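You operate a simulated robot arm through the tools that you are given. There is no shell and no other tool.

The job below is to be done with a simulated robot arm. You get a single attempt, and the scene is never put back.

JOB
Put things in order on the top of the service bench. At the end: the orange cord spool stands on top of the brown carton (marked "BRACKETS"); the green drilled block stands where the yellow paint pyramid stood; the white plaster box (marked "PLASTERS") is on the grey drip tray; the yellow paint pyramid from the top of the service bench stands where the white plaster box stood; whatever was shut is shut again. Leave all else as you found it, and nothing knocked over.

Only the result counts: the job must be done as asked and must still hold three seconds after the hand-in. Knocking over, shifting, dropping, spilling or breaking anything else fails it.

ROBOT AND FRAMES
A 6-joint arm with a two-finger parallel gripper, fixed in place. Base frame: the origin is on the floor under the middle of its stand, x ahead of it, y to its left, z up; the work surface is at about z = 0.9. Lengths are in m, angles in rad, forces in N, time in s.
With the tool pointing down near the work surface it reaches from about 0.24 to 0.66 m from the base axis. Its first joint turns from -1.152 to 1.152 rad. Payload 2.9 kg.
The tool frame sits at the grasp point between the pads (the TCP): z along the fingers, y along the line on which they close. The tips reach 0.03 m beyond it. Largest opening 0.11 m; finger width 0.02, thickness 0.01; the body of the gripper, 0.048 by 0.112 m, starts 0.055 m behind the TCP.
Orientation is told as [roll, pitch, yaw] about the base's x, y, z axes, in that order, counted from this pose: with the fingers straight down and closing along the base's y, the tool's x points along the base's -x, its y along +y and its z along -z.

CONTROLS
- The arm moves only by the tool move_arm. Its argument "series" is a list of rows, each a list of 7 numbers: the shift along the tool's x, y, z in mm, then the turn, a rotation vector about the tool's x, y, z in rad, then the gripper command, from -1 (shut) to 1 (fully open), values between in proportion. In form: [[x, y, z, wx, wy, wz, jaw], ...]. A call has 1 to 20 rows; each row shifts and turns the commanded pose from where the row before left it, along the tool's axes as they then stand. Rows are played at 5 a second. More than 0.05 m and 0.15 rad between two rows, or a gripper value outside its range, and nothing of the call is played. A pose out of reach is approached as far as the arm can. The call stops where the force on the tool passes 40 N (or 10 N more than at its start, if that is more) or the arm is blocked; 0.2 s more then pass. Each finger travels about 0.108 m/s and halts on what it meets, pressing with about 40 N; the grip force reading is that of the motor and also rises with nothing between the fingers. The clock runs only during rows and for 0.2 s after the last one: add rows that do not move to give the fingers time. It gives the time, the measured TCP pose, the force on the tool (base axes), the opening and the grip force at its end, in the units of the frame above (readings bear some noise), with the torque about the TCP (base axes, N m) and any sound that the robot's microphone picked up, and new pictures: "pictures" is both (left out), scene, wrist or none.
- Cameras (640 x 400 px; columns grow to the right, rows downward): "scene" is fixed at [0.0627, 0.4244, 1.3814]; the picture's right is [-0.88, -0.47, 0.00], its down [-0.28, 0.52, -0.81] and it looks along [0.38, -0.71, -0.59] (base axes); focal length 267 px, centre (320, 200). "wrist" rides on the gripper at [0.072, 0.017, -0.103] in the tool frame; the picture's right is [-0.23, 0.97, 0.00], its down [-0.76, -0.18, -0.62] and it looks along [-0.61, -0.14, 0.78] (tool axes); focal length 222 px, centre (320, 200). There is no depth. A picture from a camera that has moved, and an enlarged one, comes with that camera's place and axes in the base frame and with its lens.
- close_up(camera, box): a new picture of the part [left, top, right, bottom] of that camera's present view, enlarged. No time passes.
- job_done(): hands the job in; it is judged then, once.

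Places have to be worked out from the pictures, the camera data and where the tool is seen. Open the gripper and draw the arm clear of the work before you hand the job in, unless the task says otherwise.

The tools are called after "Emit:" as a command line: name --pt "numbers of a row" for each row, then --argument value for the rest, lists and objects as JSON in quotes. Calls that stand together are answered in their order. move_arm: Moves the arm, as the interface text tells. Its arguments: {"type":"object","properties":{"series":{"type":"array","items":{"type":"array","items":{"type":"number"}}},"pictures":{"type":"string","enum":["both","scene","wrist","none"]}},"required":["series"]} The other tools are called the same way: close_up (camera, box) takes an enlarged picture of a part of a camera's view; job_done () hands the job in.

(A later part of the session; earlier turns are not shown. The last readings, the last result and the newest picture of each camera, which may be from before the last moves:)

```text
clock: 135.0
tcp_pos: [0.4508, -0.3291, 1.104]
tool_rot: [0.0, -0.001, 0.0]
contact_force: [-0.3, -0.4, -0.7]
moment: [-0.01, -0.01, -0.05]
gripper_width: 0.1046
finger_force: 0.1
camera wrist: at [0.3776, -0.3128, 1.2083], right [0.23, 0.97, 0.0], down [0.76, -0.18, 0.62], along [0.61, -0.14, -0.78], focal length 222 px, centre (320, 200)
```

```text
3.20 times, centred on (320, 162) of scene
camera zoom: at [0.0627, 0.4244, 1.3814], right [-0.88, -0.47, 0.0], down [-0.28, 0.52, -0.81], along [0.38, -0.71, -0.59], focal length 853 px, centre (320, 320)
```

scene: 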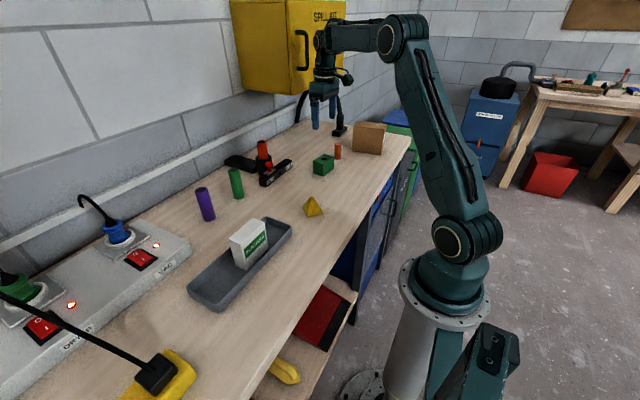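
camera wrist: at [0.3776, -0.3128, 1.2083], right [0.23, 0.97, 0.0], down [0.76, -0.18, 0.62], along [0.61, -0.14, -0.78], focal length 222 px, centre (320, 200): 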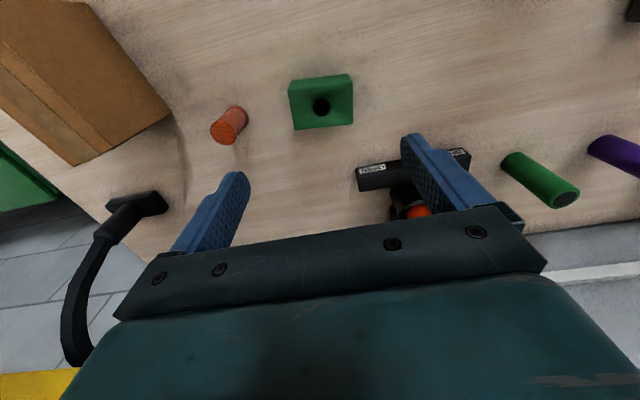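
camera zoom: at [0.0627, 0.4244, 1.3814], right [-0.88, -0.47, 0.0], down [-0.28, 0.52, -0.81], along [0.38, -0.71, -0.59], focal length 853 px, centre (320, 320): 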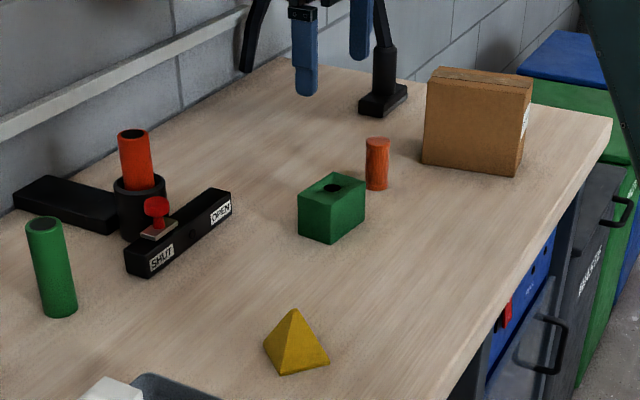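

The block stands at (0.451,-0.326). Now the spool and carton: I move to about (0.34,-0.47,1.12) and turn to yaw −0.96 to look radially outward over the carton top.

Emit:
move_arm --pt "22 -28 -16 0 0 0 1" --pt "22 -29 0 0 0 0 1" --pt "22 -29 0 0 0 0 1" --pt "22 -29 0 0 0 0 1" --pt "23 -28 0 0 0 0 1" --pt "0 0 0 0 0 0.137 1" --pt "0 0 0 0 0 0.137 1" --pt "0 0 0 0 0 0.137 1" --pt "0 0 0 0 0 0.137 1" --pt "0 0 0 0 0 0.137 1" --pt "0 0 0 0 0 0.137 1" --pt "0 0 0 0 0 0.138 1" --pt "0 0 0 0 0 0 1"

Emit:
close_up --camera "wrist" --box '[160, 0, 480, 200]'

```text
clock: 137.8
tcp_pos: [0.3414, -0.4704, 1.1215]
tool_rot: [0.001, 0.0, -0.964]
contact_force: [-0.6, -0.3, -0.4]
moment: [0.0, -0.02, 0.03]
gripper_width: 0.1101
finger_force: 0.0
camera wrist: at [0.3129, -0.4011, 1.2258], right [0.93, 0.37, 0.0], down [0.29, -0.73, 0.62], along [0.23, -0.58, -0.78], focal length 222 px, centre (320, 200)
```

scene: 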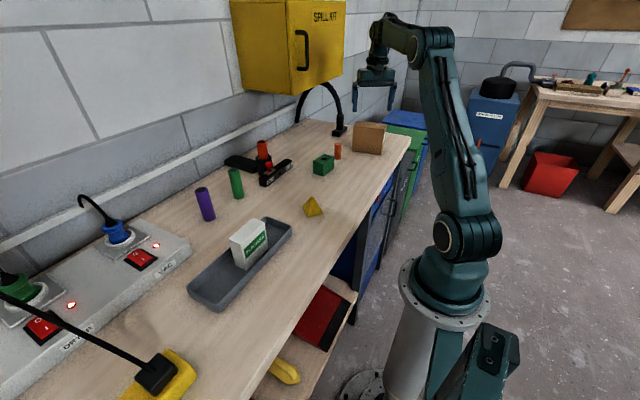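
wrist: 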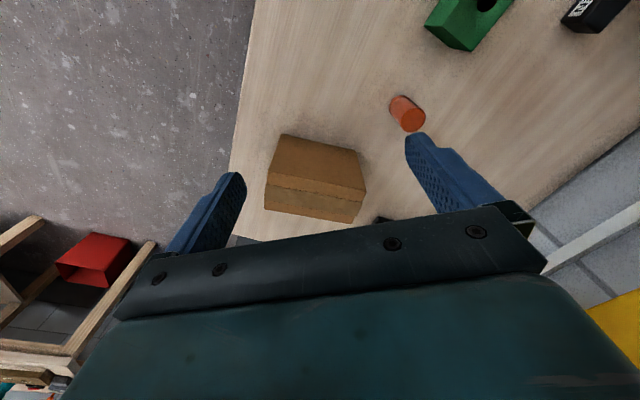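

```text
2.00 times, centred on (320, 100) of wrist
camera zoom: at [0.3129, -0.4011, 1.2258], right [0.93, 0.37, 0.0], down [0.29, -0.73, 0.62], along [0.23, -0.58, -0.78], focal length 444 px, centre (320, 400)
```

zoom: 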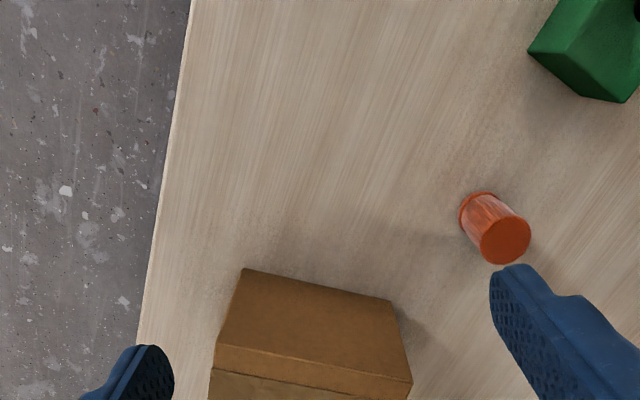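

Emit:
close_up --camera "wrist" --box '[240, 120, 400, 240]'

Emit:
close_up --camera "wrist" --box '[370, 80, 450, 145]'

```text
3.33 times, centred on (320, 180) of wrist
camera zoom: at [0.3129, -0.4011, 1.2258], right [0.93, 0.37, 0.0], down [0.29, -0.73, 0.62], along [0.23, -0.58, -0.78], focal length 740 px, centre (320, 267)
```

zoom: 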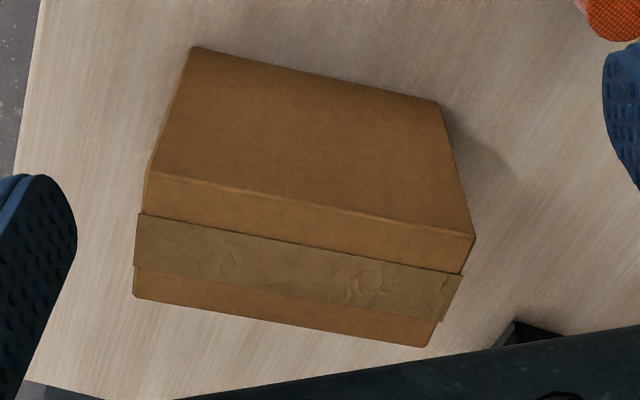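

```text
6.15 times, centred on (410, 112) of wrist
camera zoom: at [0.3129, -0.4011, 1.2258], right [0.93, 0.37, 0.0], down [0.29, -0.73, 0.62], along [0.23, -0.58, -0.78], focal length 1367 px, centre (-234, 738)
```

zoom: 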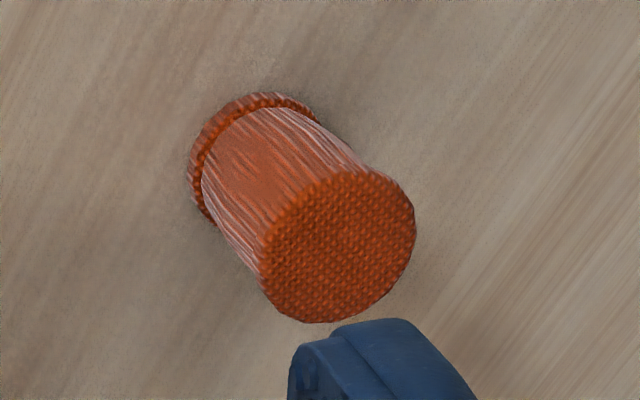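

The carton top is at z≈1.009 with corners near (0.309,-0.546), (0.426,-0.530), (0.434,-0.586), (0.316,-0.603); the spool stands near (0.451,-0.445), about 58 mm tall, 30 mm across. The carton's middle is beyond upright reach, so I'll grip the spool with the tool tilted outward. First I go over the spool for a precise look.

Emit:
move_arm --pt "0 0 30 0 0 0 0.6" --pt "0 0 30 0 0 0 0.3" --pt "-13.9 34.9 0 0 0 0 0.3" --pt "-13.9 34.9 0 0 0 0 0.3" --pt "-13.9 34.8 0 0 0 0 0.3" --pt "0 0 0 0 0 0 0.3"

Emit:
close_up --camera "wrist" --box '[240, 60, 400, 180]'

```text
clock: 139.2
tcp_pos: [0.4482, -0.4446, 1.062]
tool_rot: [0.0, 0.0, -0.961]
contact_force: [0.4, 0.7, -0.3]
moment: [0.0, 0.0, -0.01]
gripper_width: 0.0718
finger_force: 0.2
camera wrist: at [0.4205, -0.3751, 1.1669], right [0.93, 0.37, 0.0], down [0.29, -0.73, 0.62], along [0.23, -0.58, -0.78], focal length 222 px, centre (320, 200)
```

scene: 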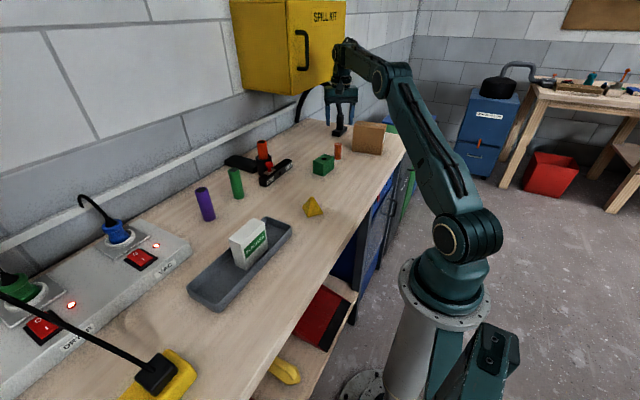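
wrist: 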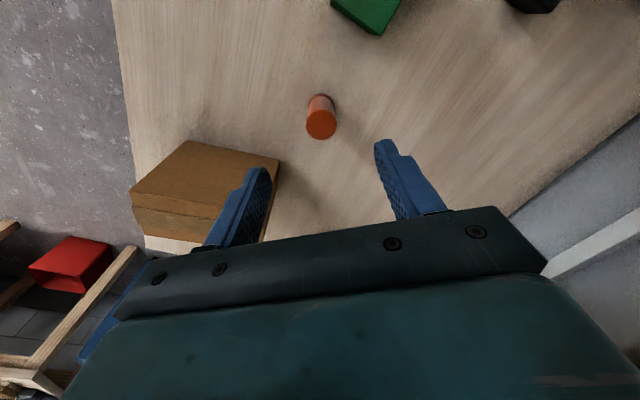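

```text
3.33 times, centred on (320, 120) of wrist
camera zoom: at [0.4205, -0.3751, 1.1669], right [0.93, 0.37, 0.0], down [0.29, -0.73, 0.62], along [0.23, -0.58, -0.78], focal length 740 px, centre (320, 467)
```

zoom: 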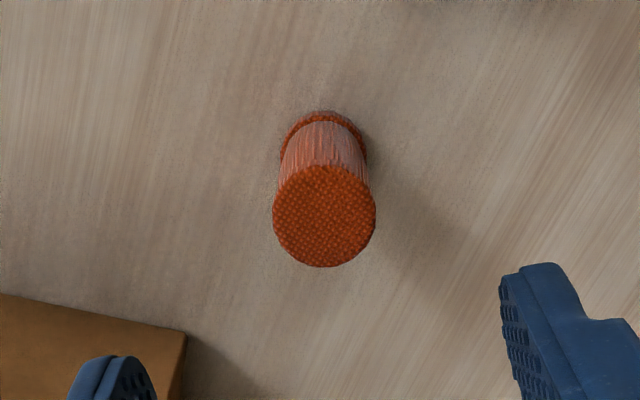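

The spool axis is within 2 mm of the tool axis. I tilt the tool 0.3 rad (fingers outward) and lower alongside the spool, stopping partway to check.

Emit:
move_arm --pt "0 0 0 0 -0.15 0 0.3" --pt "0 0 0 0 -0.15 0 0.3" --pt "8.65 0.43 29.25 0 0 0 0.3" --pt "8.65 0.43 29.25 0 0 0 0.3" --pt "0 0 0 0 0 0 0.3"

Emit:
close_up --camera "wrist" --box '[220, 60, 420, 200]'

Emit:
close_up --camera "scene" --box '[290, 90, 410, 180]'

```text
clock: 140.4
tcp_pos: [0.4504, -0.444, 0.9992]
tool_rot: [0.0, -0.299, -0.963]
contact_force: [-0.7, 0.2, -0.6]
moment: [0.01, -0.02, 0.01]
gripper_width: 0.0715
finger_force: 0.1
camera wrist: at [0.4062, -0.3528, 1.077], right [0.92, 0.38, 0.07], down [0.17, -0.55, 0.82], along [0.35, -0.75, -0.57], focal length 222 px, centre (320, 200)
```

scene: 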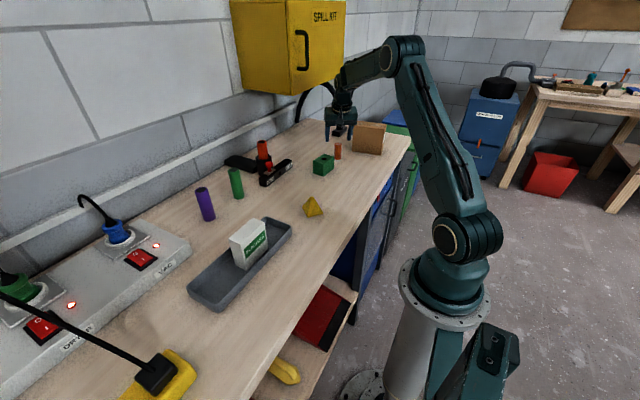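
wrist: 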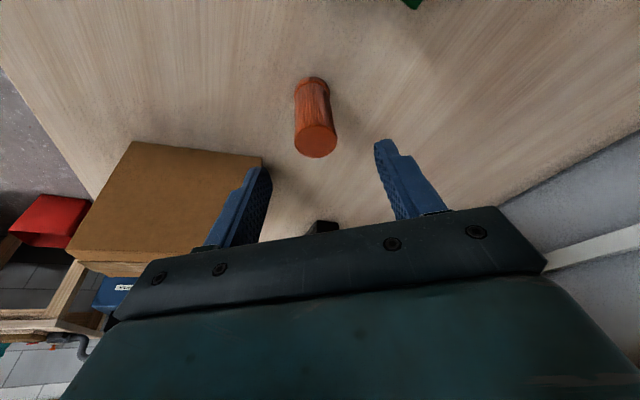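

```text
2.86 times, centred on (320, 130) of wrist
camera zoom: at [0.4062, -0.3528, 1.077], right [0.92, 0.38, 0.07], down [0.17, -0.55, 0.82], along [0.35, -0.75, -0.57], focal length 635 px, centre (320, 400)
```

zoom: 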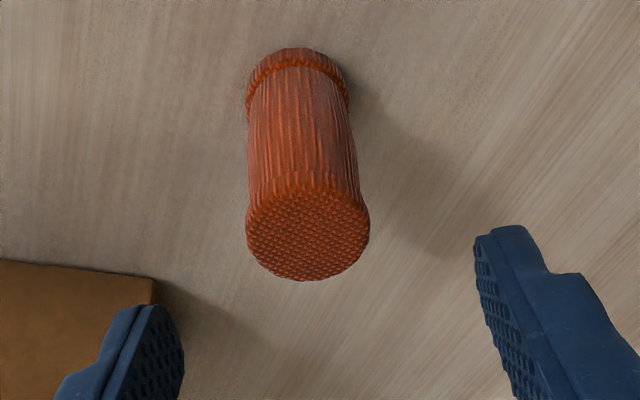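

```text
4.44 times, centred on (350, 135) of scene
camera zoom: at [0.0627, 0.4244, 1.3814], right [-0.88, -0.47, 0.0], down [-0.28, 0.52, -0.81], along [0.38, -0.71, -0.59], focal length 1185 px, centre (187, 489)
```

zoom: 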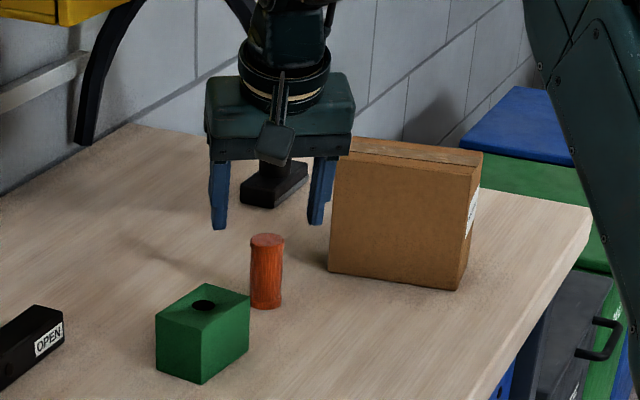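

The alignment holds. I lower the rest to z≈0.94 and close gently on the spool.

Emit:
move_arm --pt "8.4 0 28.3 0 0 0 0.3" --pt "8.4 0 28.3 0 0 0 0.3" --pt "0 0 0 0 0 0 0.3"

Emit:
close_up --camera "wrist" --box '[220, 60, 420, 220]'

Emit:
close_up --camera "scene" --box '[290, 90, 410, 180]'

```text
clock: 141.2
tcp_pos: [0.4508, -0.4464, 0.9401]
tool_rot: [-0.002, -0.3, -0.962]
contact_force: [-0.2, 0.1, -0.2]
moment: [0.0, 0.01, 0.01]
gripper_width: 0.0715
finger_force: 0.1
camera wrist: at [0.408, -0.3549, 1.0173], right [0.92, 0.38, 0.07], down [0.17, -0.55, 0.82], along [0.35, -0.75, -0.57], focal length 222 px, centre (320, 200)
```

scene: 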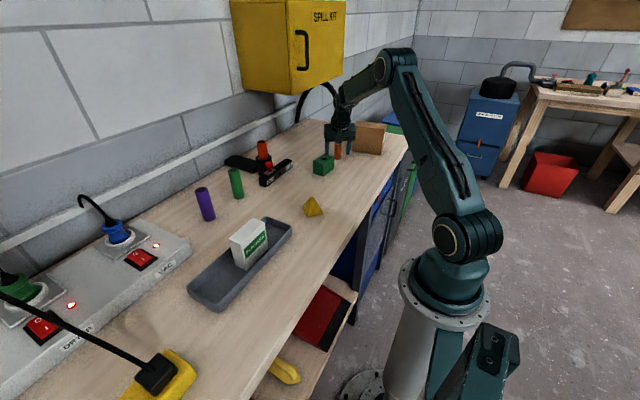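
wrist: 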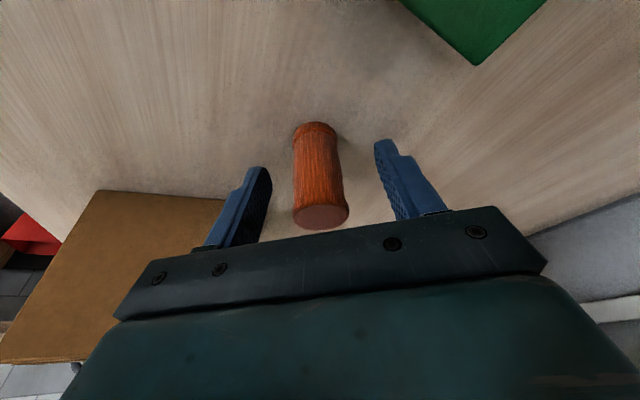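

```text
2.50 times, centred on (320, 140) of wrist
camera zoom: at [0.408, -0.3549, 1.0173], right [0.92, 0.38, 0.07], down [0.17, -0.55, 0.82], along [0.35, -0.75, -0.57], focal length 555 px, centre (320, 350)
```

zoom: 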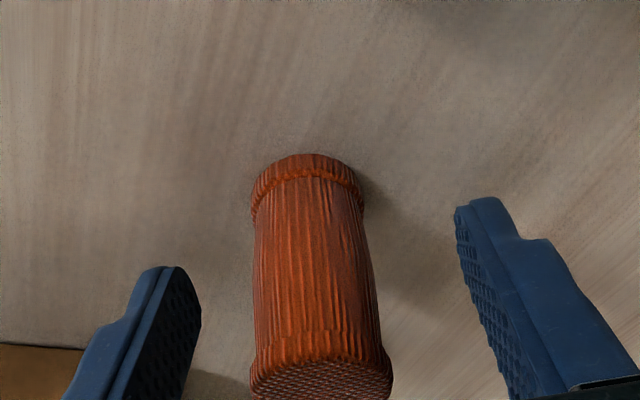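

```text
4.44 times, centred on (350, 135) of scene
camera zoom: at [0.0627, 0.4244, 1.3814], right [-0.88, -0.47, 0.0], down [-0.28, 0.52, -0.81], along [0.38, -0.71, -0.59], focal length 1185 px, centre (187, 489)
```

zoom: 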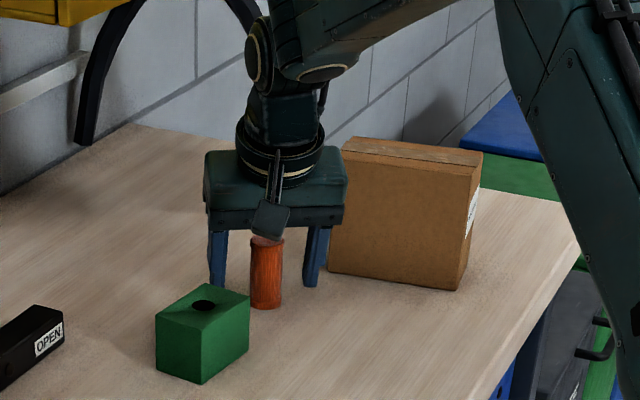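

The spool is centred between the pads. I close and lift only a few mm to test.

Emit:
move_arm --pt "0 0 0 0 0 0 0.0" --pt "0 0 0 0 0 0 -0.2" --pt "0 0 0 0 0 0 -0.4" --pt "0 0 0 0 0 0 -1" --pt "0 0 0 0 0 0 -1" --pt "0 0 0 0 0 0 -1"

Emit:
close_up --camera "wrist" --box '[220, 60, 420, 220]'

Emit:
close_up --camera "scene" --box '[300, 110, 380, 170]'

```text
clock: 142.6
tcp_pos: [0.4523, -0.4471, 0.9406]
tool_rot: [0.002, -0.3, -0.961]
contact_force: [0.2, -0.8, 0.3]
moment: [-0.01, 0.0, 0.01]
gripper_width: 0.0283
finger_force: 39.8
camera wrist: at [0.408, -0.3548, 1.0175], right [0.92, 0.38, 0.07], down [0.17, -0.55, 0.82], along [0.35, -0.75, -0.57], focal length 222 px, centre (320, 200)
```

scene: 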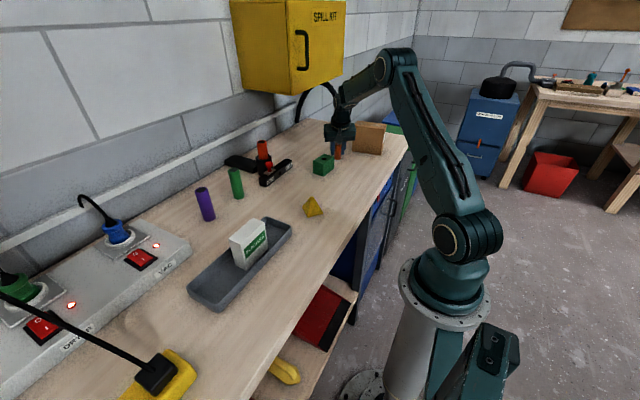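
wrist: 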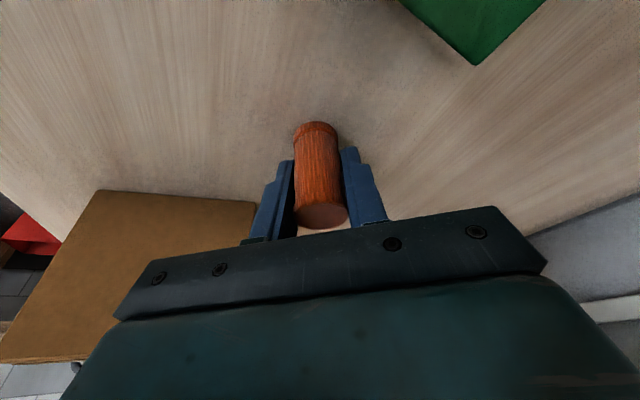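

```text
2.50 times, centred on (320, 140) of wrist
camera zoom: at [0.408, -0.3548, 1.0175], right [0.92, 0.38, 0.07], down [0.17, -0.55, 0.82], along [0.35, -0.75, -0.57], focal length 555 px, centre (320, 350)
```

zoom: 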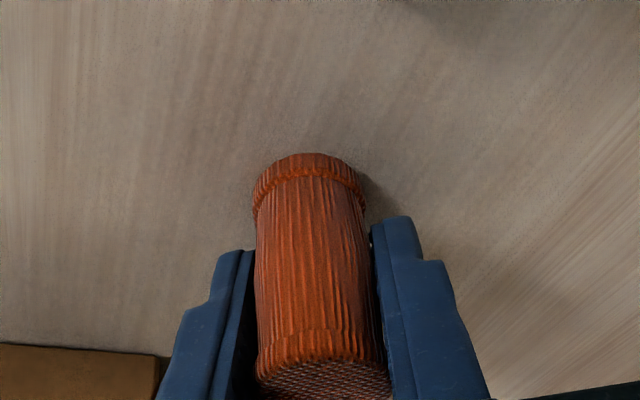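

```text
6.67 times, centred on (340, 140) of scene
camera zoom: at [0.0627, 0.4244, 1.3814], right [-0.88, -0.47, 0.0], down [-0.28, 0.52, -0.81], along [0.38, -0.71, -0.59], focal length 1777 px, centre (187, 600)
```

zoom: 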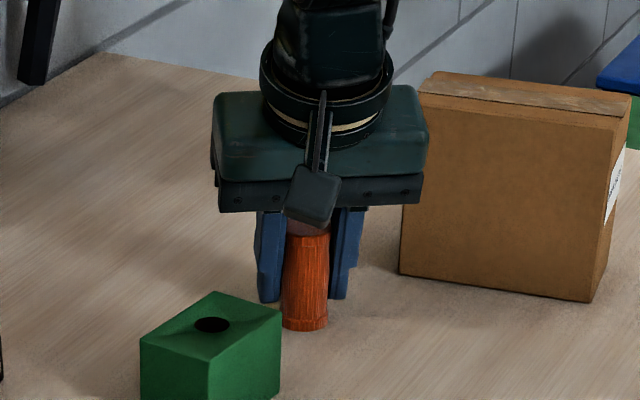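

Gripped at 28.3 mm, still upright. I lift 8 mm slowly straight up and check.

Emit:
move_arm --pt "-0.59 0 -1.91 0 0 0 -1" --pt "-0.89 0 -2.87 0 0 0 -1" --pt "-0.89 0 -2.87 0 0 0 -1" --pt "0 0 0 0 0 0 -1" --pictures "wrist"

Emit:
close_up --camera "wrist" --box '[220, 60, 420, 220]'

Emit:
close_up --camera "scene" --box '[300, 110, 380, 170]'

```text
clock: 143.6
tcp_pos: [0.4502, -0.4445, 0.9494]
tool_rot: [-0.001, -0.3, -0.963]
contact_force: [-0.4, 0.5, -1.2]
moment: [0.03, -0.03, -0.01]
gripper_width: 0.0285
finger_force: 39.9
camera wrist: at [0.4075, -0.3539, 1.0266], right [0.92, 0.38, 0.07], down [0.17, -0.55, 0.82], along [0.35, -0.75, -0.57], focal length 222 px, centre (320, 200)
```

wrist: 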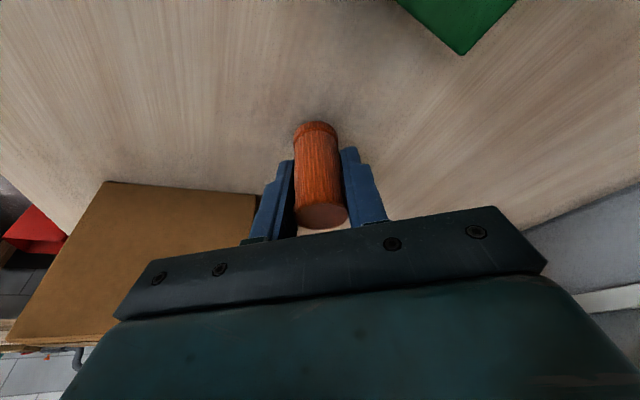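

```text
2.50 times, centred on (320, 140) of wrist
camera zoom: at [0.4075, -0.3539, 1.0266], right [0.92, 0.38, 0.07], down [0.17, -0.55, 0.82], along [0.35, -0.75, -0.57], focal length 555 px, centre (320, 350)
```

zoom: 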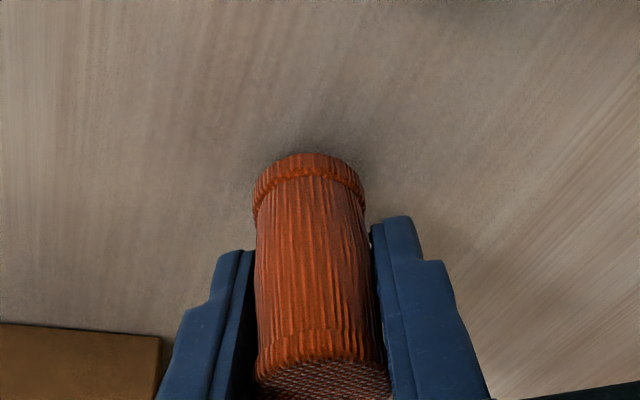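

```text
6.67 times, centred on (340, 140) of scene
camera zoom: at [0.0627, 0.4244, 1.3814], right [-0.88, -0.47, 0.0], down [-0.28, 0.52, -0.81], along [0.38, -0.71, -0.59], focal length 1777 px, centre (187, 600)
```

zoom: 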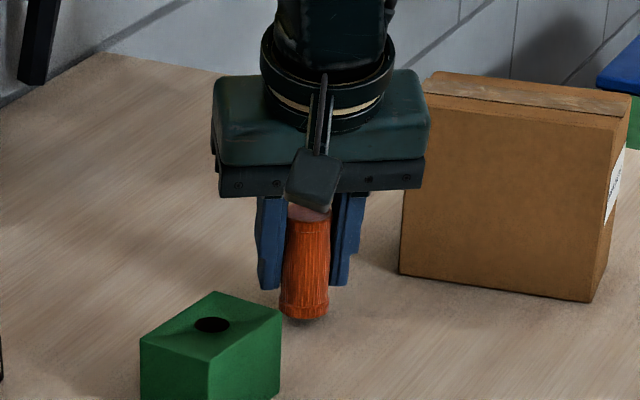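

The spool rises rigidly with the grip. I raise it slowly by about 126 mm so its base clears the carton top, then check.

Emit:
move_arm --pt "-1.48 0 -4.78 0 0 0 -1" --pt "-2.07 0 -6.69 0 0 0 -1" --pt "-2.07 0 -6.69 0 0 0 -1" --pt "-2.07 0 -6.69 0 0 0 -1" --pt "-2.07 0 -6.69 0 0 0 -1" --pt "-2.07 0 -6.69 0 0 0 -1" --pt "-2.07 0 -6.69 0 0 0 -1" --pt "-2.07 0 -6.69 0 0 0 -1" --pt "-2.07 0 -6.69 0 0 0 -1" --pt "0 0 0 0 0 0 -1"

Emit:
close_up --camera "wrist" --box '[220, 60, 420, 220]'

```text
clock: 145.8
tcp_pos: [0.4512, -0.4468, 1.0114]
tool_rot: [-0.001, -0.298, -0.961]
contact_force: [-1.2, -0.8, -1.0]
moment: [0.0, 0.0, 0.02]
gripper_width: 0.0283
finger_force: 40.3
camera wrist: at [0.4075, -0.3548, 1.09], right [0.92, 0.38, 0.07], down [0.17, -0.55, 0.82], along [0.35, -0.75, -0.57], focal length 222 px, centre (320, 200)
```

scene: 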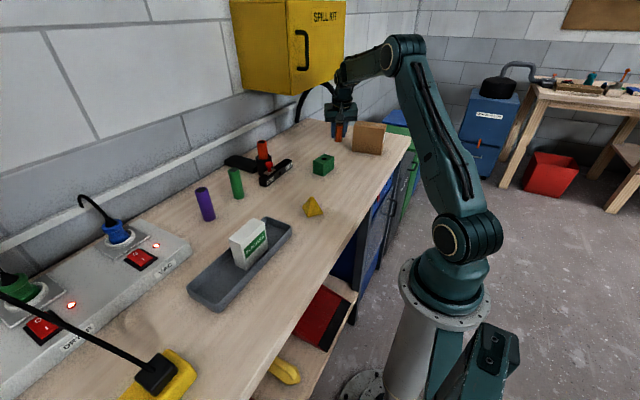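
wrist: 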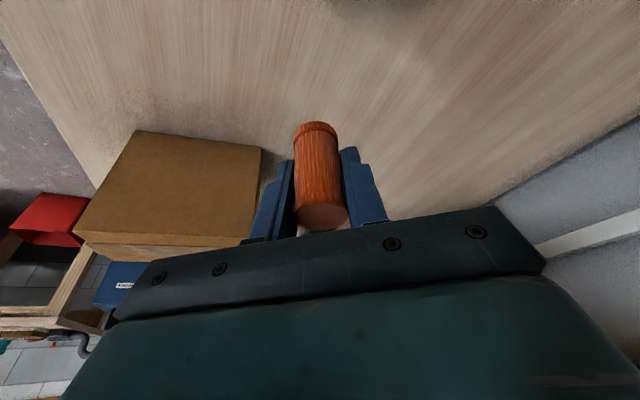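

```text
2.50 times, centred on (320, 140) of wrist
camera zoom: at [0.4075, -0.3548, 1.09], right [0.92, 0.38, 0.07], down [0.17, -0.55, 0.82], along [0.35, -0.75, -0.57], focal length 555 px, centre (320, 350)
```

zoom: 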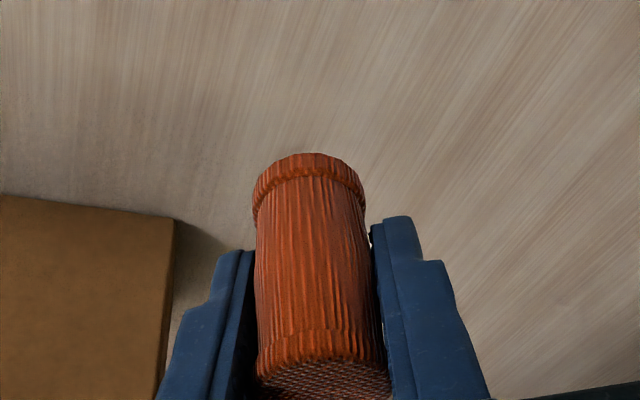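

Steady. I raise a further 66 mm.

Emit:
move_arm --pt "-1.48 0 -4.78 0 0 0 -1" --pt "-2.07 0 -6.69 0 0 0 -1" --pt "-2.07 0 -6.69 0 0 0 -1" --pt "-2.07 0 -6.69 0 0 0 -1" --pt "-2.07 0 -6.69 0 0 0 -1" --pt "-2.07 0 -6.69 0 0 0 -1" --pt "-2.07 0 -6.69 0 0 0 -1" --pt "-2.07 0 -6.69 0 0 0 -1" --pt "-2.07 0 -6.69 0 0 0 -1" --pt "-1.48 0 -4.78 0 0 0 -1" --pt "0 0 0 0 0 0 -1"

Emit:
close_up --camera "wrist" --box '[60, 60, 420, 285]'

```text
clock: 148.2
tcp_pos: [0.4507, -0.445, 1.0784]
tool_rot: [0.001, -0.3, -0.961]
contact_force: [0.0, -0.3, -0.2]
moment: [0.02, 0.01, -0.02]
gripper_width: 0.0283
finger_force: 39.9
camera wrist: at [0.408, -0.3535, 1.1558], right [0.92, 0.38, 0.07], down [0.17, -0.55, 0.82], along [0.35, -0.75, -0.57], focal length 222 px, centre (320, 200)
```

scene: 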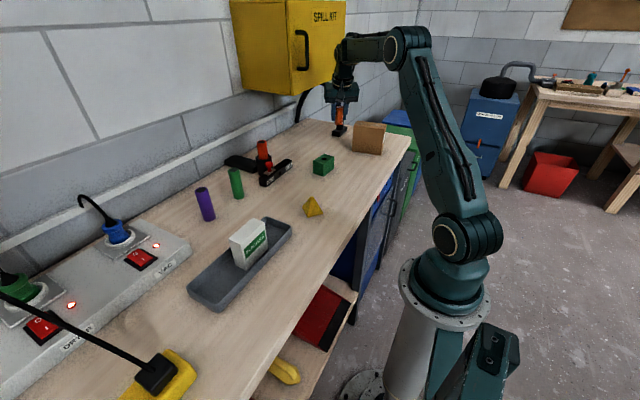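
wrist: 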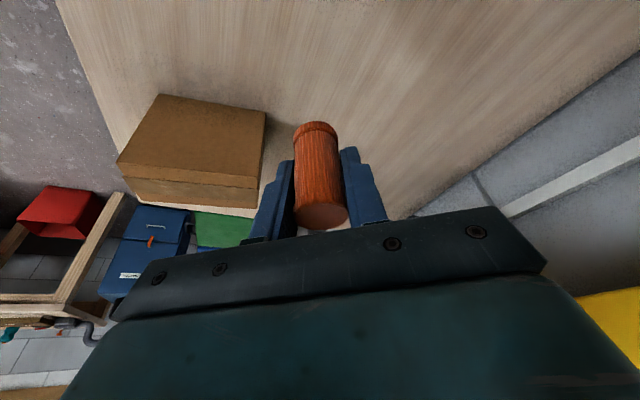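

```text
1.78 times, centred on (240, 172) of wrist
camera zoom: at [0.408, -0.3535, 1.1558], right [0.92, 0.38, 0.07], down [0.17, -0.55, 0.82], along [0.35, -0.75, -0.57], focal length 395 px, centre (462, 249)
```

zoom: 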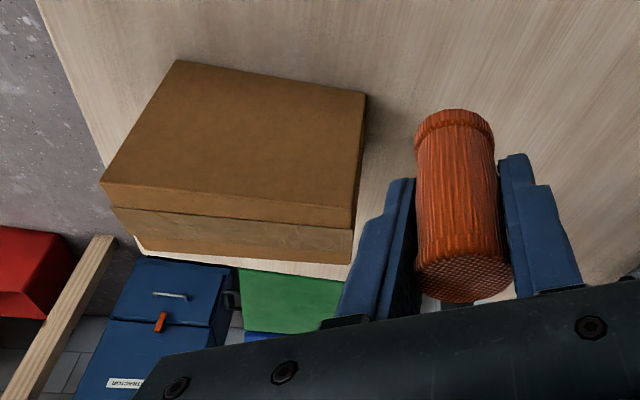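

The view confirms the carton's top corners. I carry the spool at this height (28 mm clearance) in a straight line to above (0.366,-0.564), close to the carton's middle.

Emit:
move_arm --pt "-1.5765 -4.58 0.4865 0 0 0 -1" --pt "-3.153 -9.16 0.973 0 0 0 -1" --pt "-3.153 -9.16 0.973 0 0 0 -1" --pt "-3.153 -9.16 0.973 0 0 0 -1" --pt "-3.153 -9.16 0.973 0 0 0 -1" --pt "-3.153 -9.16 0.973 0 0 0 -1" --pt "-3.153 -9.16 0.973 0 0 0 -1" --pt "-3.153 -9.16 0.973 0 0 0 -1" --pt "0 0 0 0 0 0 -1"

```text
clock: 150.2
tcp_pos: [0.4085, -0.5063, 1.0784]
tool_rot: [-0.001, -0.299, -0.962]
contact_force: [1.0, 0.2, -0.4]
moment: [0.0, 0.03, -0.02]
gripper_width: 0.0282
finger_force: 39.9
camera wrist: at [0.3648, -0.4149, 1.1555], right [0.92, 0.38, 0.07], down [0.17, -0.55, 0.82], along [0.35, -0.75, -0.57], focal length 222 px, centre (320, 200)
```

scene: 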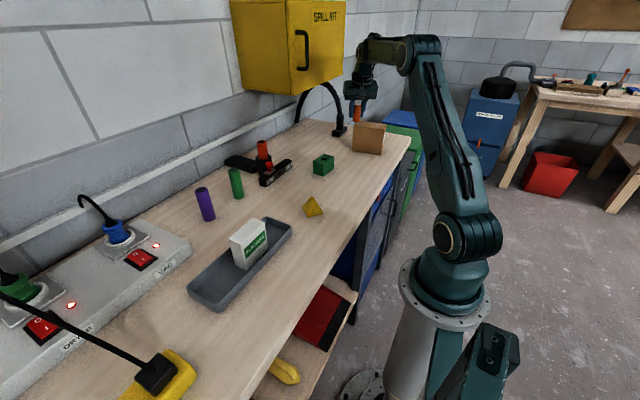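
wrist: 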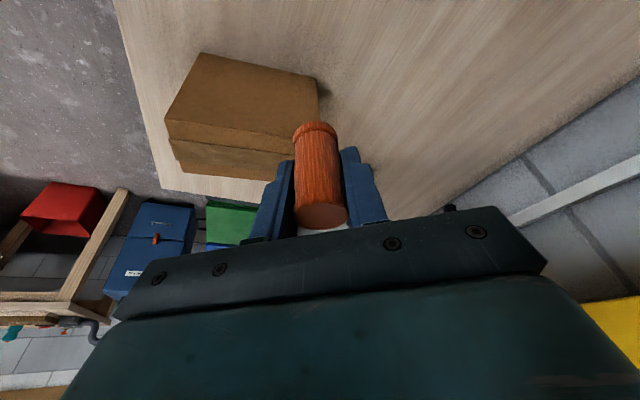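

Halfway and holding; reach is fine so far. I continue to the spot above the carton.

Emit:
move_arm --pt "-3.153 -9.16 0.973 0 0 0 -1" --pt "-3.153 -9.16 0.973 0 0 0 -1" --pt "-3.153 -9.16 0.973 0 0 0 -1" --pt "-3.153 -9.16 0.973 0 0 0 -1" --pt "-3.153 -9.16 0.973 0 0 0 -1" --pt "-3.153 -9.16 0.973 0 0 0 -1" --pt "-3.153 -9.16 0.973 0 0 0 -1" --pt "-1.5765 -4.58 0.4865 0 0 0 -1" --pt "0 0 0 0 0 0 -1"

Emit:
close_up --camera "wrist" --box '[200, 60, 440, 260]'

Emit:
close_up --camera "scene" --box '[320, 80, 420, 165]'

```text
clock: 152.2
tcp_pos: [0.3688, -0.5673, 1.0761]
tool_rot: [0.001, -0.301, -0.96]
contact_force: [0.0, -0.5, 0.2]
moment: [-0.01, 0.01, -0.01]
gripper_width: 0.0284
finger_force: 40.0
camera wrist: at [0.3244, -0.4752, 1.1544], right [0.92, 0.38, 0.07], down [0.17, -0.55, 0.82], along [0.35, -0.75, -0.57], focal length 222 px, centre (320, 200)
```

scene: 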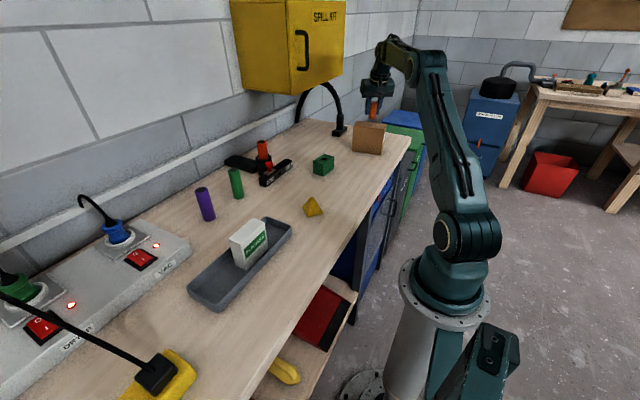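
wrist: 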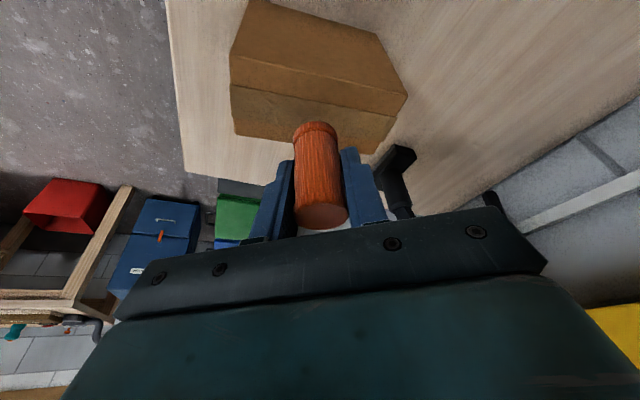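

```text
2.00 times, centred on (320, 160) of wrist
camera zoom: at [0.3244, -0.4752, 1.1544], right [0.92, 0.38, 0.07], down [0.17, -0.55, 0.82], along [0.35, -0.75, -0.57], focal length 444 px, centre (320, 280)
```

zoom: 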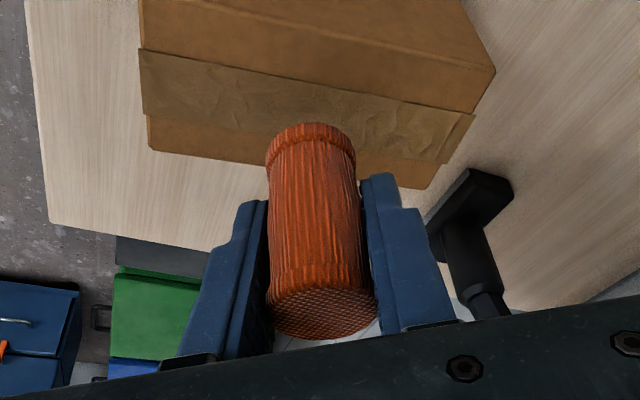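

```text
4.71 times, centred on (370, 122) of scene
camera zoom: at [0.0627, 0.4244, 1.3814], right [-0.88, -0.47, 0.0], down [-0.28, 0.52, -0.81], along [0.38, -0.71, -0.59], focal length 1255 px, centre (85, 565)
```

zoom: 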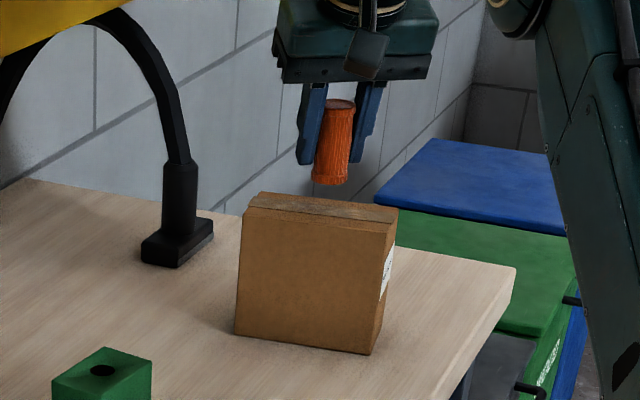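

The spool is upright and over the middle of the carton top. I lower 22 mm, then continue in 1 mm steps to contact.

Emit:
move_arm --pt "0.89 0 2.87 0 0 0 -1" --pt "1.48 0 4.78 0 0 0 -1" --pt "1.48 0 4.78 0 0 0 -1" --pt "1.48 0 4.78 0 0 0 -1" --pt "1.18 0 3.82 0 0 0 -1" --pt "0 0 0 0 0 0 -1"

Emit:
close_up --camera "scene" --box '[330, 90, 410, 160]'

Emit:
close_up --camera "wrist" --box '[200, 60, 440, 260]'

```text
clock: 153.6
tcp_pos: [0.3678, -0.5658, 1.0532]
tool_rot: [0.001, -0.3, -0.962]
contact_force: [0.5, 0.2, -0.5]
moment: [0.0, 0.02, -0.03]
gripper_width: 0.0284
finger_force: 39.9
camera wrist: at [0.3245, -0.4747, 1.1321], right [0.92, 0.38, 0.07], down [0.17, -0.55, 0.82], along [0.35, -0.75, -0.57], focal length 222 px, centre (320, 200)
```

scene: 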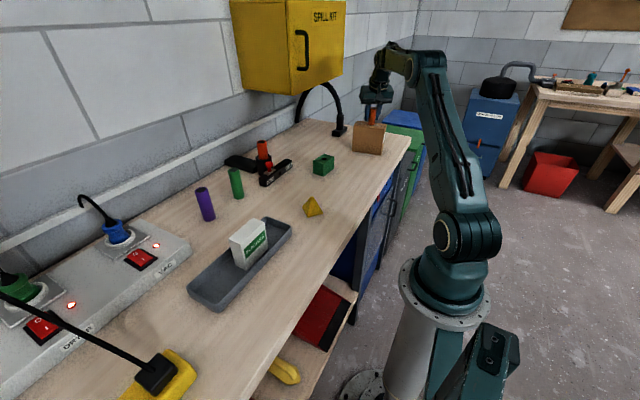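
wrist: 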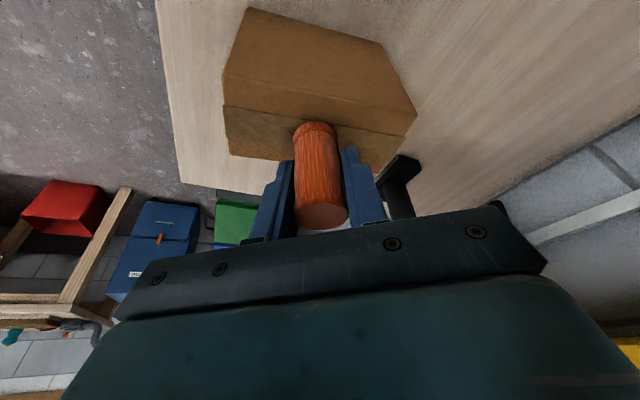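

```text
5.71 times, centred on (370, 125) of scene
camera zoom: at [0.0627, 0.4244, 1.3814], right [-0.88, -0.47, 0.0], down [-0.28, 0.52, -0.81], along [0.38, -0.71, -0.59], focal length 1524 px, centre (34, 629)
```

zoom: 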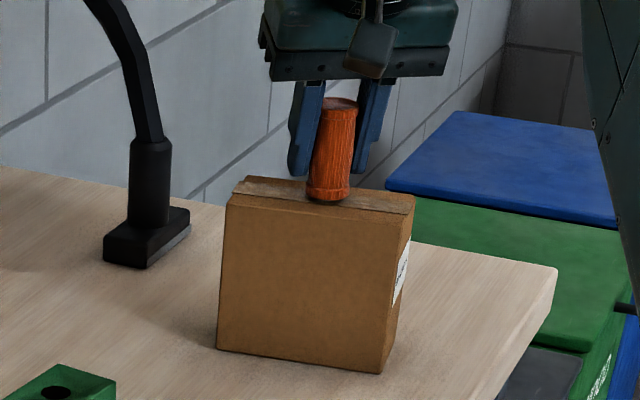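

```text
2.00 times, centred on (320, 160) of wrist
camera zoom: at [0.3245, -0.4747, 1.1321], right [0.92, 0.38, 0.07], down [0.17, -0.55, 0.82], along [0.35, -0.75, -0.57], focal length 444 px, centre (320, 280)
```

zoom: 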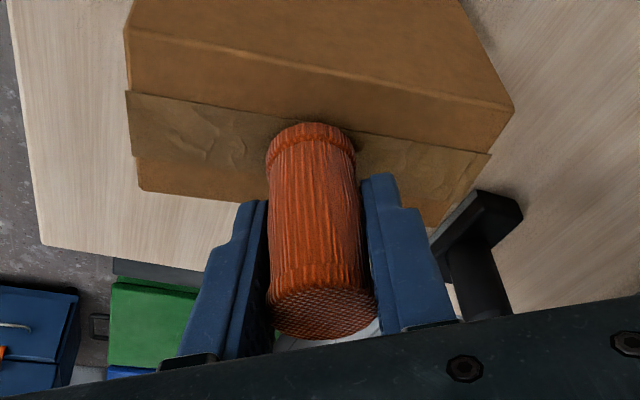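

A few mm to go. I step down 1 mm at a time, reading the force.

Emit:
move_arm --pt "0.2955 0 0.9553 0 0 0 -1" --pt "0.2955 0 0.9553 0 0 0 -1" --pt "0.2955 0 0.9553 0 0 0 -1" --pt "0 0 0 0 0 0 -1" --pictures "none"

Emit:
move_arm --pt "0.2364 0 0.7642 0 0 0 -1" --pt "0 0 0 0 0 0 -1" --pictures "none"

Emit:
move_arm --pt "0.2364 0 0.7642 0 0 0 -1" --pt "0 0 0 0 0 0 -1" --pictures "none"

```text
clock: 154.6
tcp_pos: [0.3677, -0.5661, 1.052]
tool_rot: [0.0, -0.3, -0.963]
contact_force: [-0.2, 0.0, -0.9]
moment: [-0.03, 0.0, -0.02]
gripper_width: 0.0284
finger_force: 39.9
```

```text
clock: 155.2
tcp_pos: [0.368, -0.565, 1.0512]
tool_rot: [0.001, -0.301, -0.962]
contact_force: [0.2, -1.1, -0.5]
moment: [0.0, 0.01, 0.01]
gripper_width: 0.0285
finger_force: 40.2
```

```text
clock: 155.8
tcp_pos: [0.3679, -0.5665, 1.0494]
tool_rot: [0.0, -0.3, -0.961]
contact_force: [-0.6, 0.4, 1.2]
moment: [0.04, 0.03, 0.05]
gripper_width: 0.0287
finger_force: 39.8
```

Emit:
move_arm --pt "0.2 0 0.65 0 0 0 -1" --pt "0 0 0 0 0 0 -1" --pictures "none"

Emit:
close_up --camera "scene" --box '[330, 90, 410, 160]'

```text
clock: 156.4
tcp_pos: [0.3681, -0.566, 1.0493]
tool_rot: [0.0, -0.302, -0.96]
contact_force: [1.8, 2.4, 4.3]
moment: [0.08, -0.08, -0.03]
gripper_width: 0.0282
finger_force: 39.7
```

```text
5.71 times, centred on (370, 125) of scene
camera zoom: at [0.0627, 0.4245, 1.3813], right [-0.88, -0.47, 0.0], down [-0.28, 0.52, -0.81], along [0.38, -0.71, -0.59], focal length 1524 px, centre (34, 629)
```

zoom: 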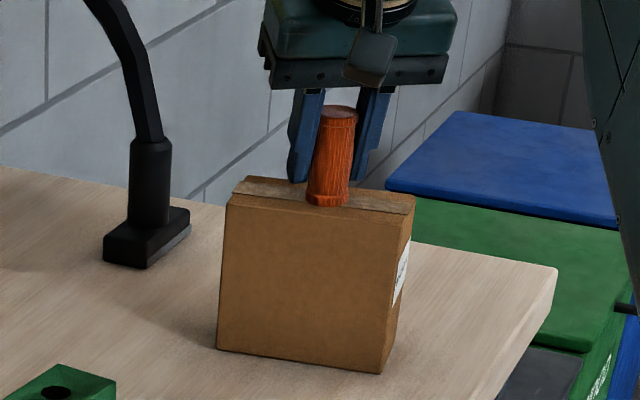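

Light contact (4 N) at the expected height: the spool rests on the carton. I open gently and rise straight up.

Emit:
move_arm --pt "0 0 0 0 0 0 -0.4" --pt "0 0 0 0 0 0 -0.1" --pt "0 0 0 0 0 0 0.2" --pt "0 0 0 0 0 0 0.2"

Emit:
close_up --camera "scene" --box '[330, 90, 410, 160]'

Emit:
close_up --camera "wrist" --box '[200, 60, 440, 260]'

```text
clock: 157.4
tcp_pos: [0.3676, -0.5661, 1.0491]
tool_rot: [0.0, -0.299, -0.963]
contact_force: [0.7, -0.3, 0.6]
moment: [0.02, -0.04, -0.02]
gripper_width: 0.0659
finger_force: 0.1
camera wrist: at [0.3239, -0.4744, 1.1269], right [0.92, 0.38, 0.07], down [0.17, -0.55, 0.82], along [0.35, -0.75, -0.57], focal length 222 px, centre (320, 200)
```

scene: 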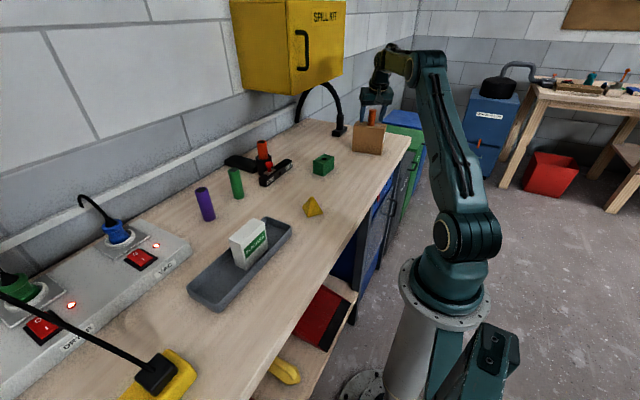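
wrist: 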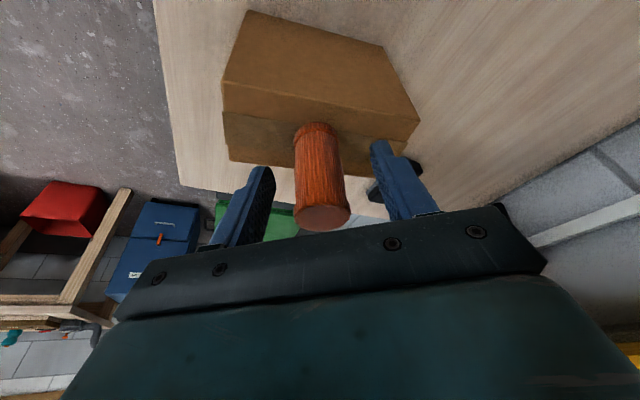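

```text
5.71 times, centred on (370, 125) of scene
camera zoom: at [0.0627, 0.4244, 1.3814], right [-0.88, -0.47, 0.0], down [-0.28, 0.52, -0.81], along [0.38, -0.71, -0.59], focal length 1524 px, centre (34, 629)
```

zoom: 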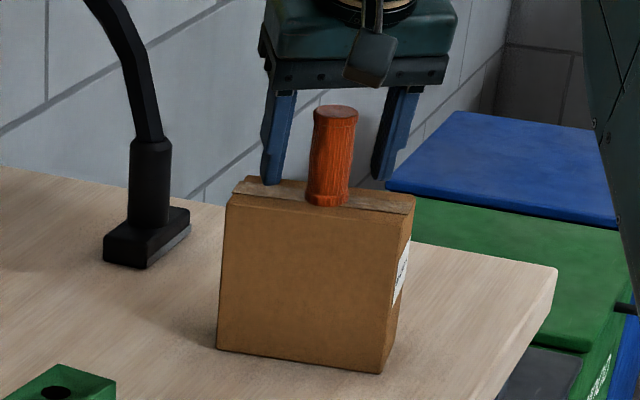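

```text
2.00 times, centred on (320, 160) of wrist
camera zoom: at [0.3239, -0.4744, 1.1269], right [0.92, 0.38, 0.07], down [0.17, -0.55, 0.82], along [0.35, -0.75, -0.57], focal length 444 px, centre (320, 280)
```

zoom: 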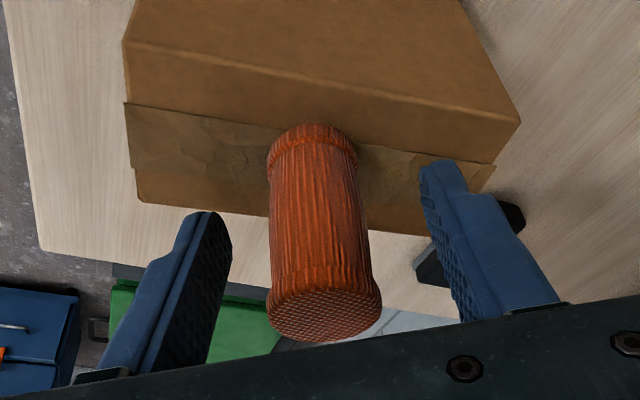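

The spool stands freely on the carton. I back out along the tool axis (up and inward) and then straighten the tool.

Emit:
move_arm --pt "0 0 -8 0 0 0 0.2" --pt "0 0 -15 0 0 0 0.2" --pt "0 0 -25 0 0 0 0.2" --pt "0 0 -30 0 0 0 0.2" --pt "0 0 -30 0 0 0 0.2" --pt "20 0 -10 0 0 0 0.2" --pt "30 0 0 0 0 0 0.2" --pt "30 0 0 0 0.15 0 0.2" --pt "0 0 0 0 0.15 0 0.2" --pt "0 0 0 0 0 0 0.2"

Emit:
close_up --camera "scene" --box '[220, 80, 420, 225]'

Emit:
close_up --camera "wrist" --box '[160, 60, 480, 260]'

```text
clock: 159.6
tcp_pos: [0.3027, -0.4752, 1.1389]
tool_rot: [0.001, 0.002, -0.959]
contact_force: [-1.2, 0.2, 0.2]
moment: [-0.04, -0.02, 0.0]
gripper_width: 0.066
finger_force: 0.1
camera wrist: at [0.2745, -0.4062, 1.2435], right [0.93, 0.37, 0.0], down [0.29, -0.73, 0.62], along [0.23, -0.58, -0.78], focal length 222 px, centre (320, 200)
```

scene: 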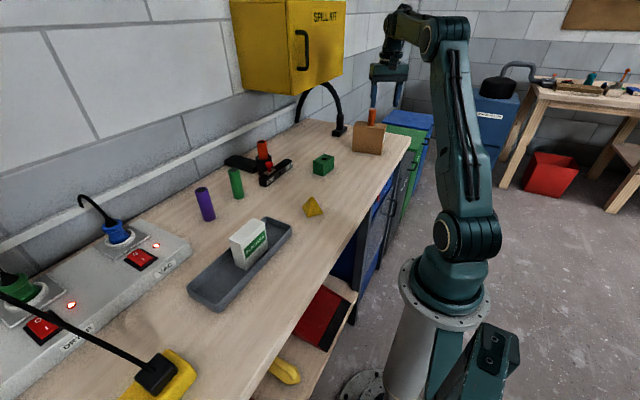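
wrist: 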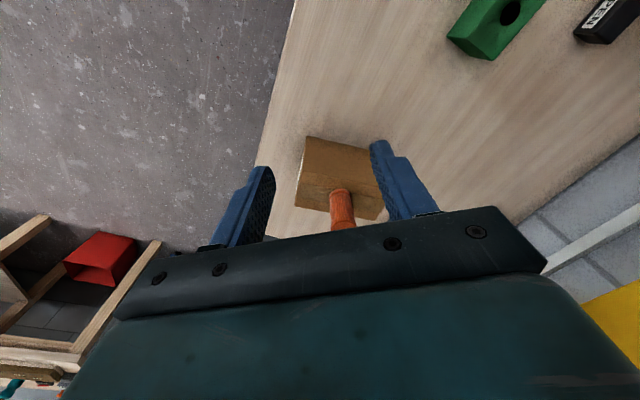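

```text
2.76 times, centred on (320, 152) of scene
camera zoom: at [0.0627, 0.4244, 1.3814], right [-0.88, -0.47, 0.0], down [-0.28, 0.52, -0.81], along [0.38, -0.71, -0.59], focal length 736 px, centre (320, 331)
```

zoom: 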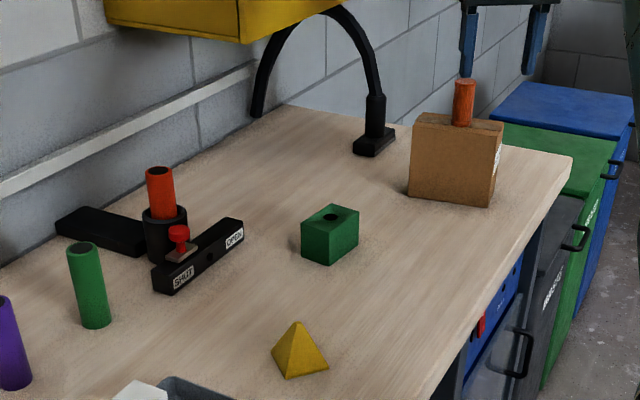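

```text
2.00 times, centred on (320, 160) of wrist
camera zoom: at [0.2745, -0.4062, 1.2435], right [0.93, 0.37, 0.0], down [0.29, -0.73, 0.62], along [0.23, -0.58, -0.78], focal length 444 px, centre (320, 280)
```

zoom: 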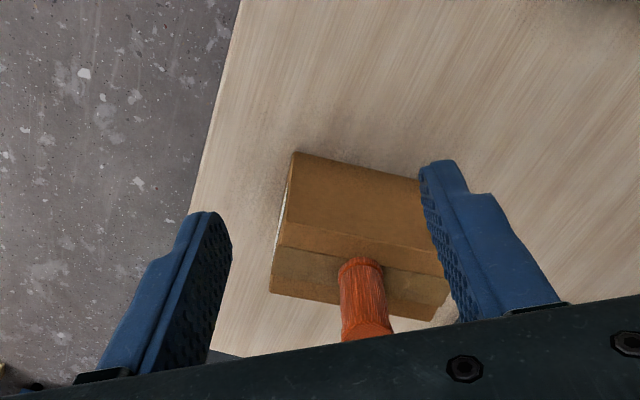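

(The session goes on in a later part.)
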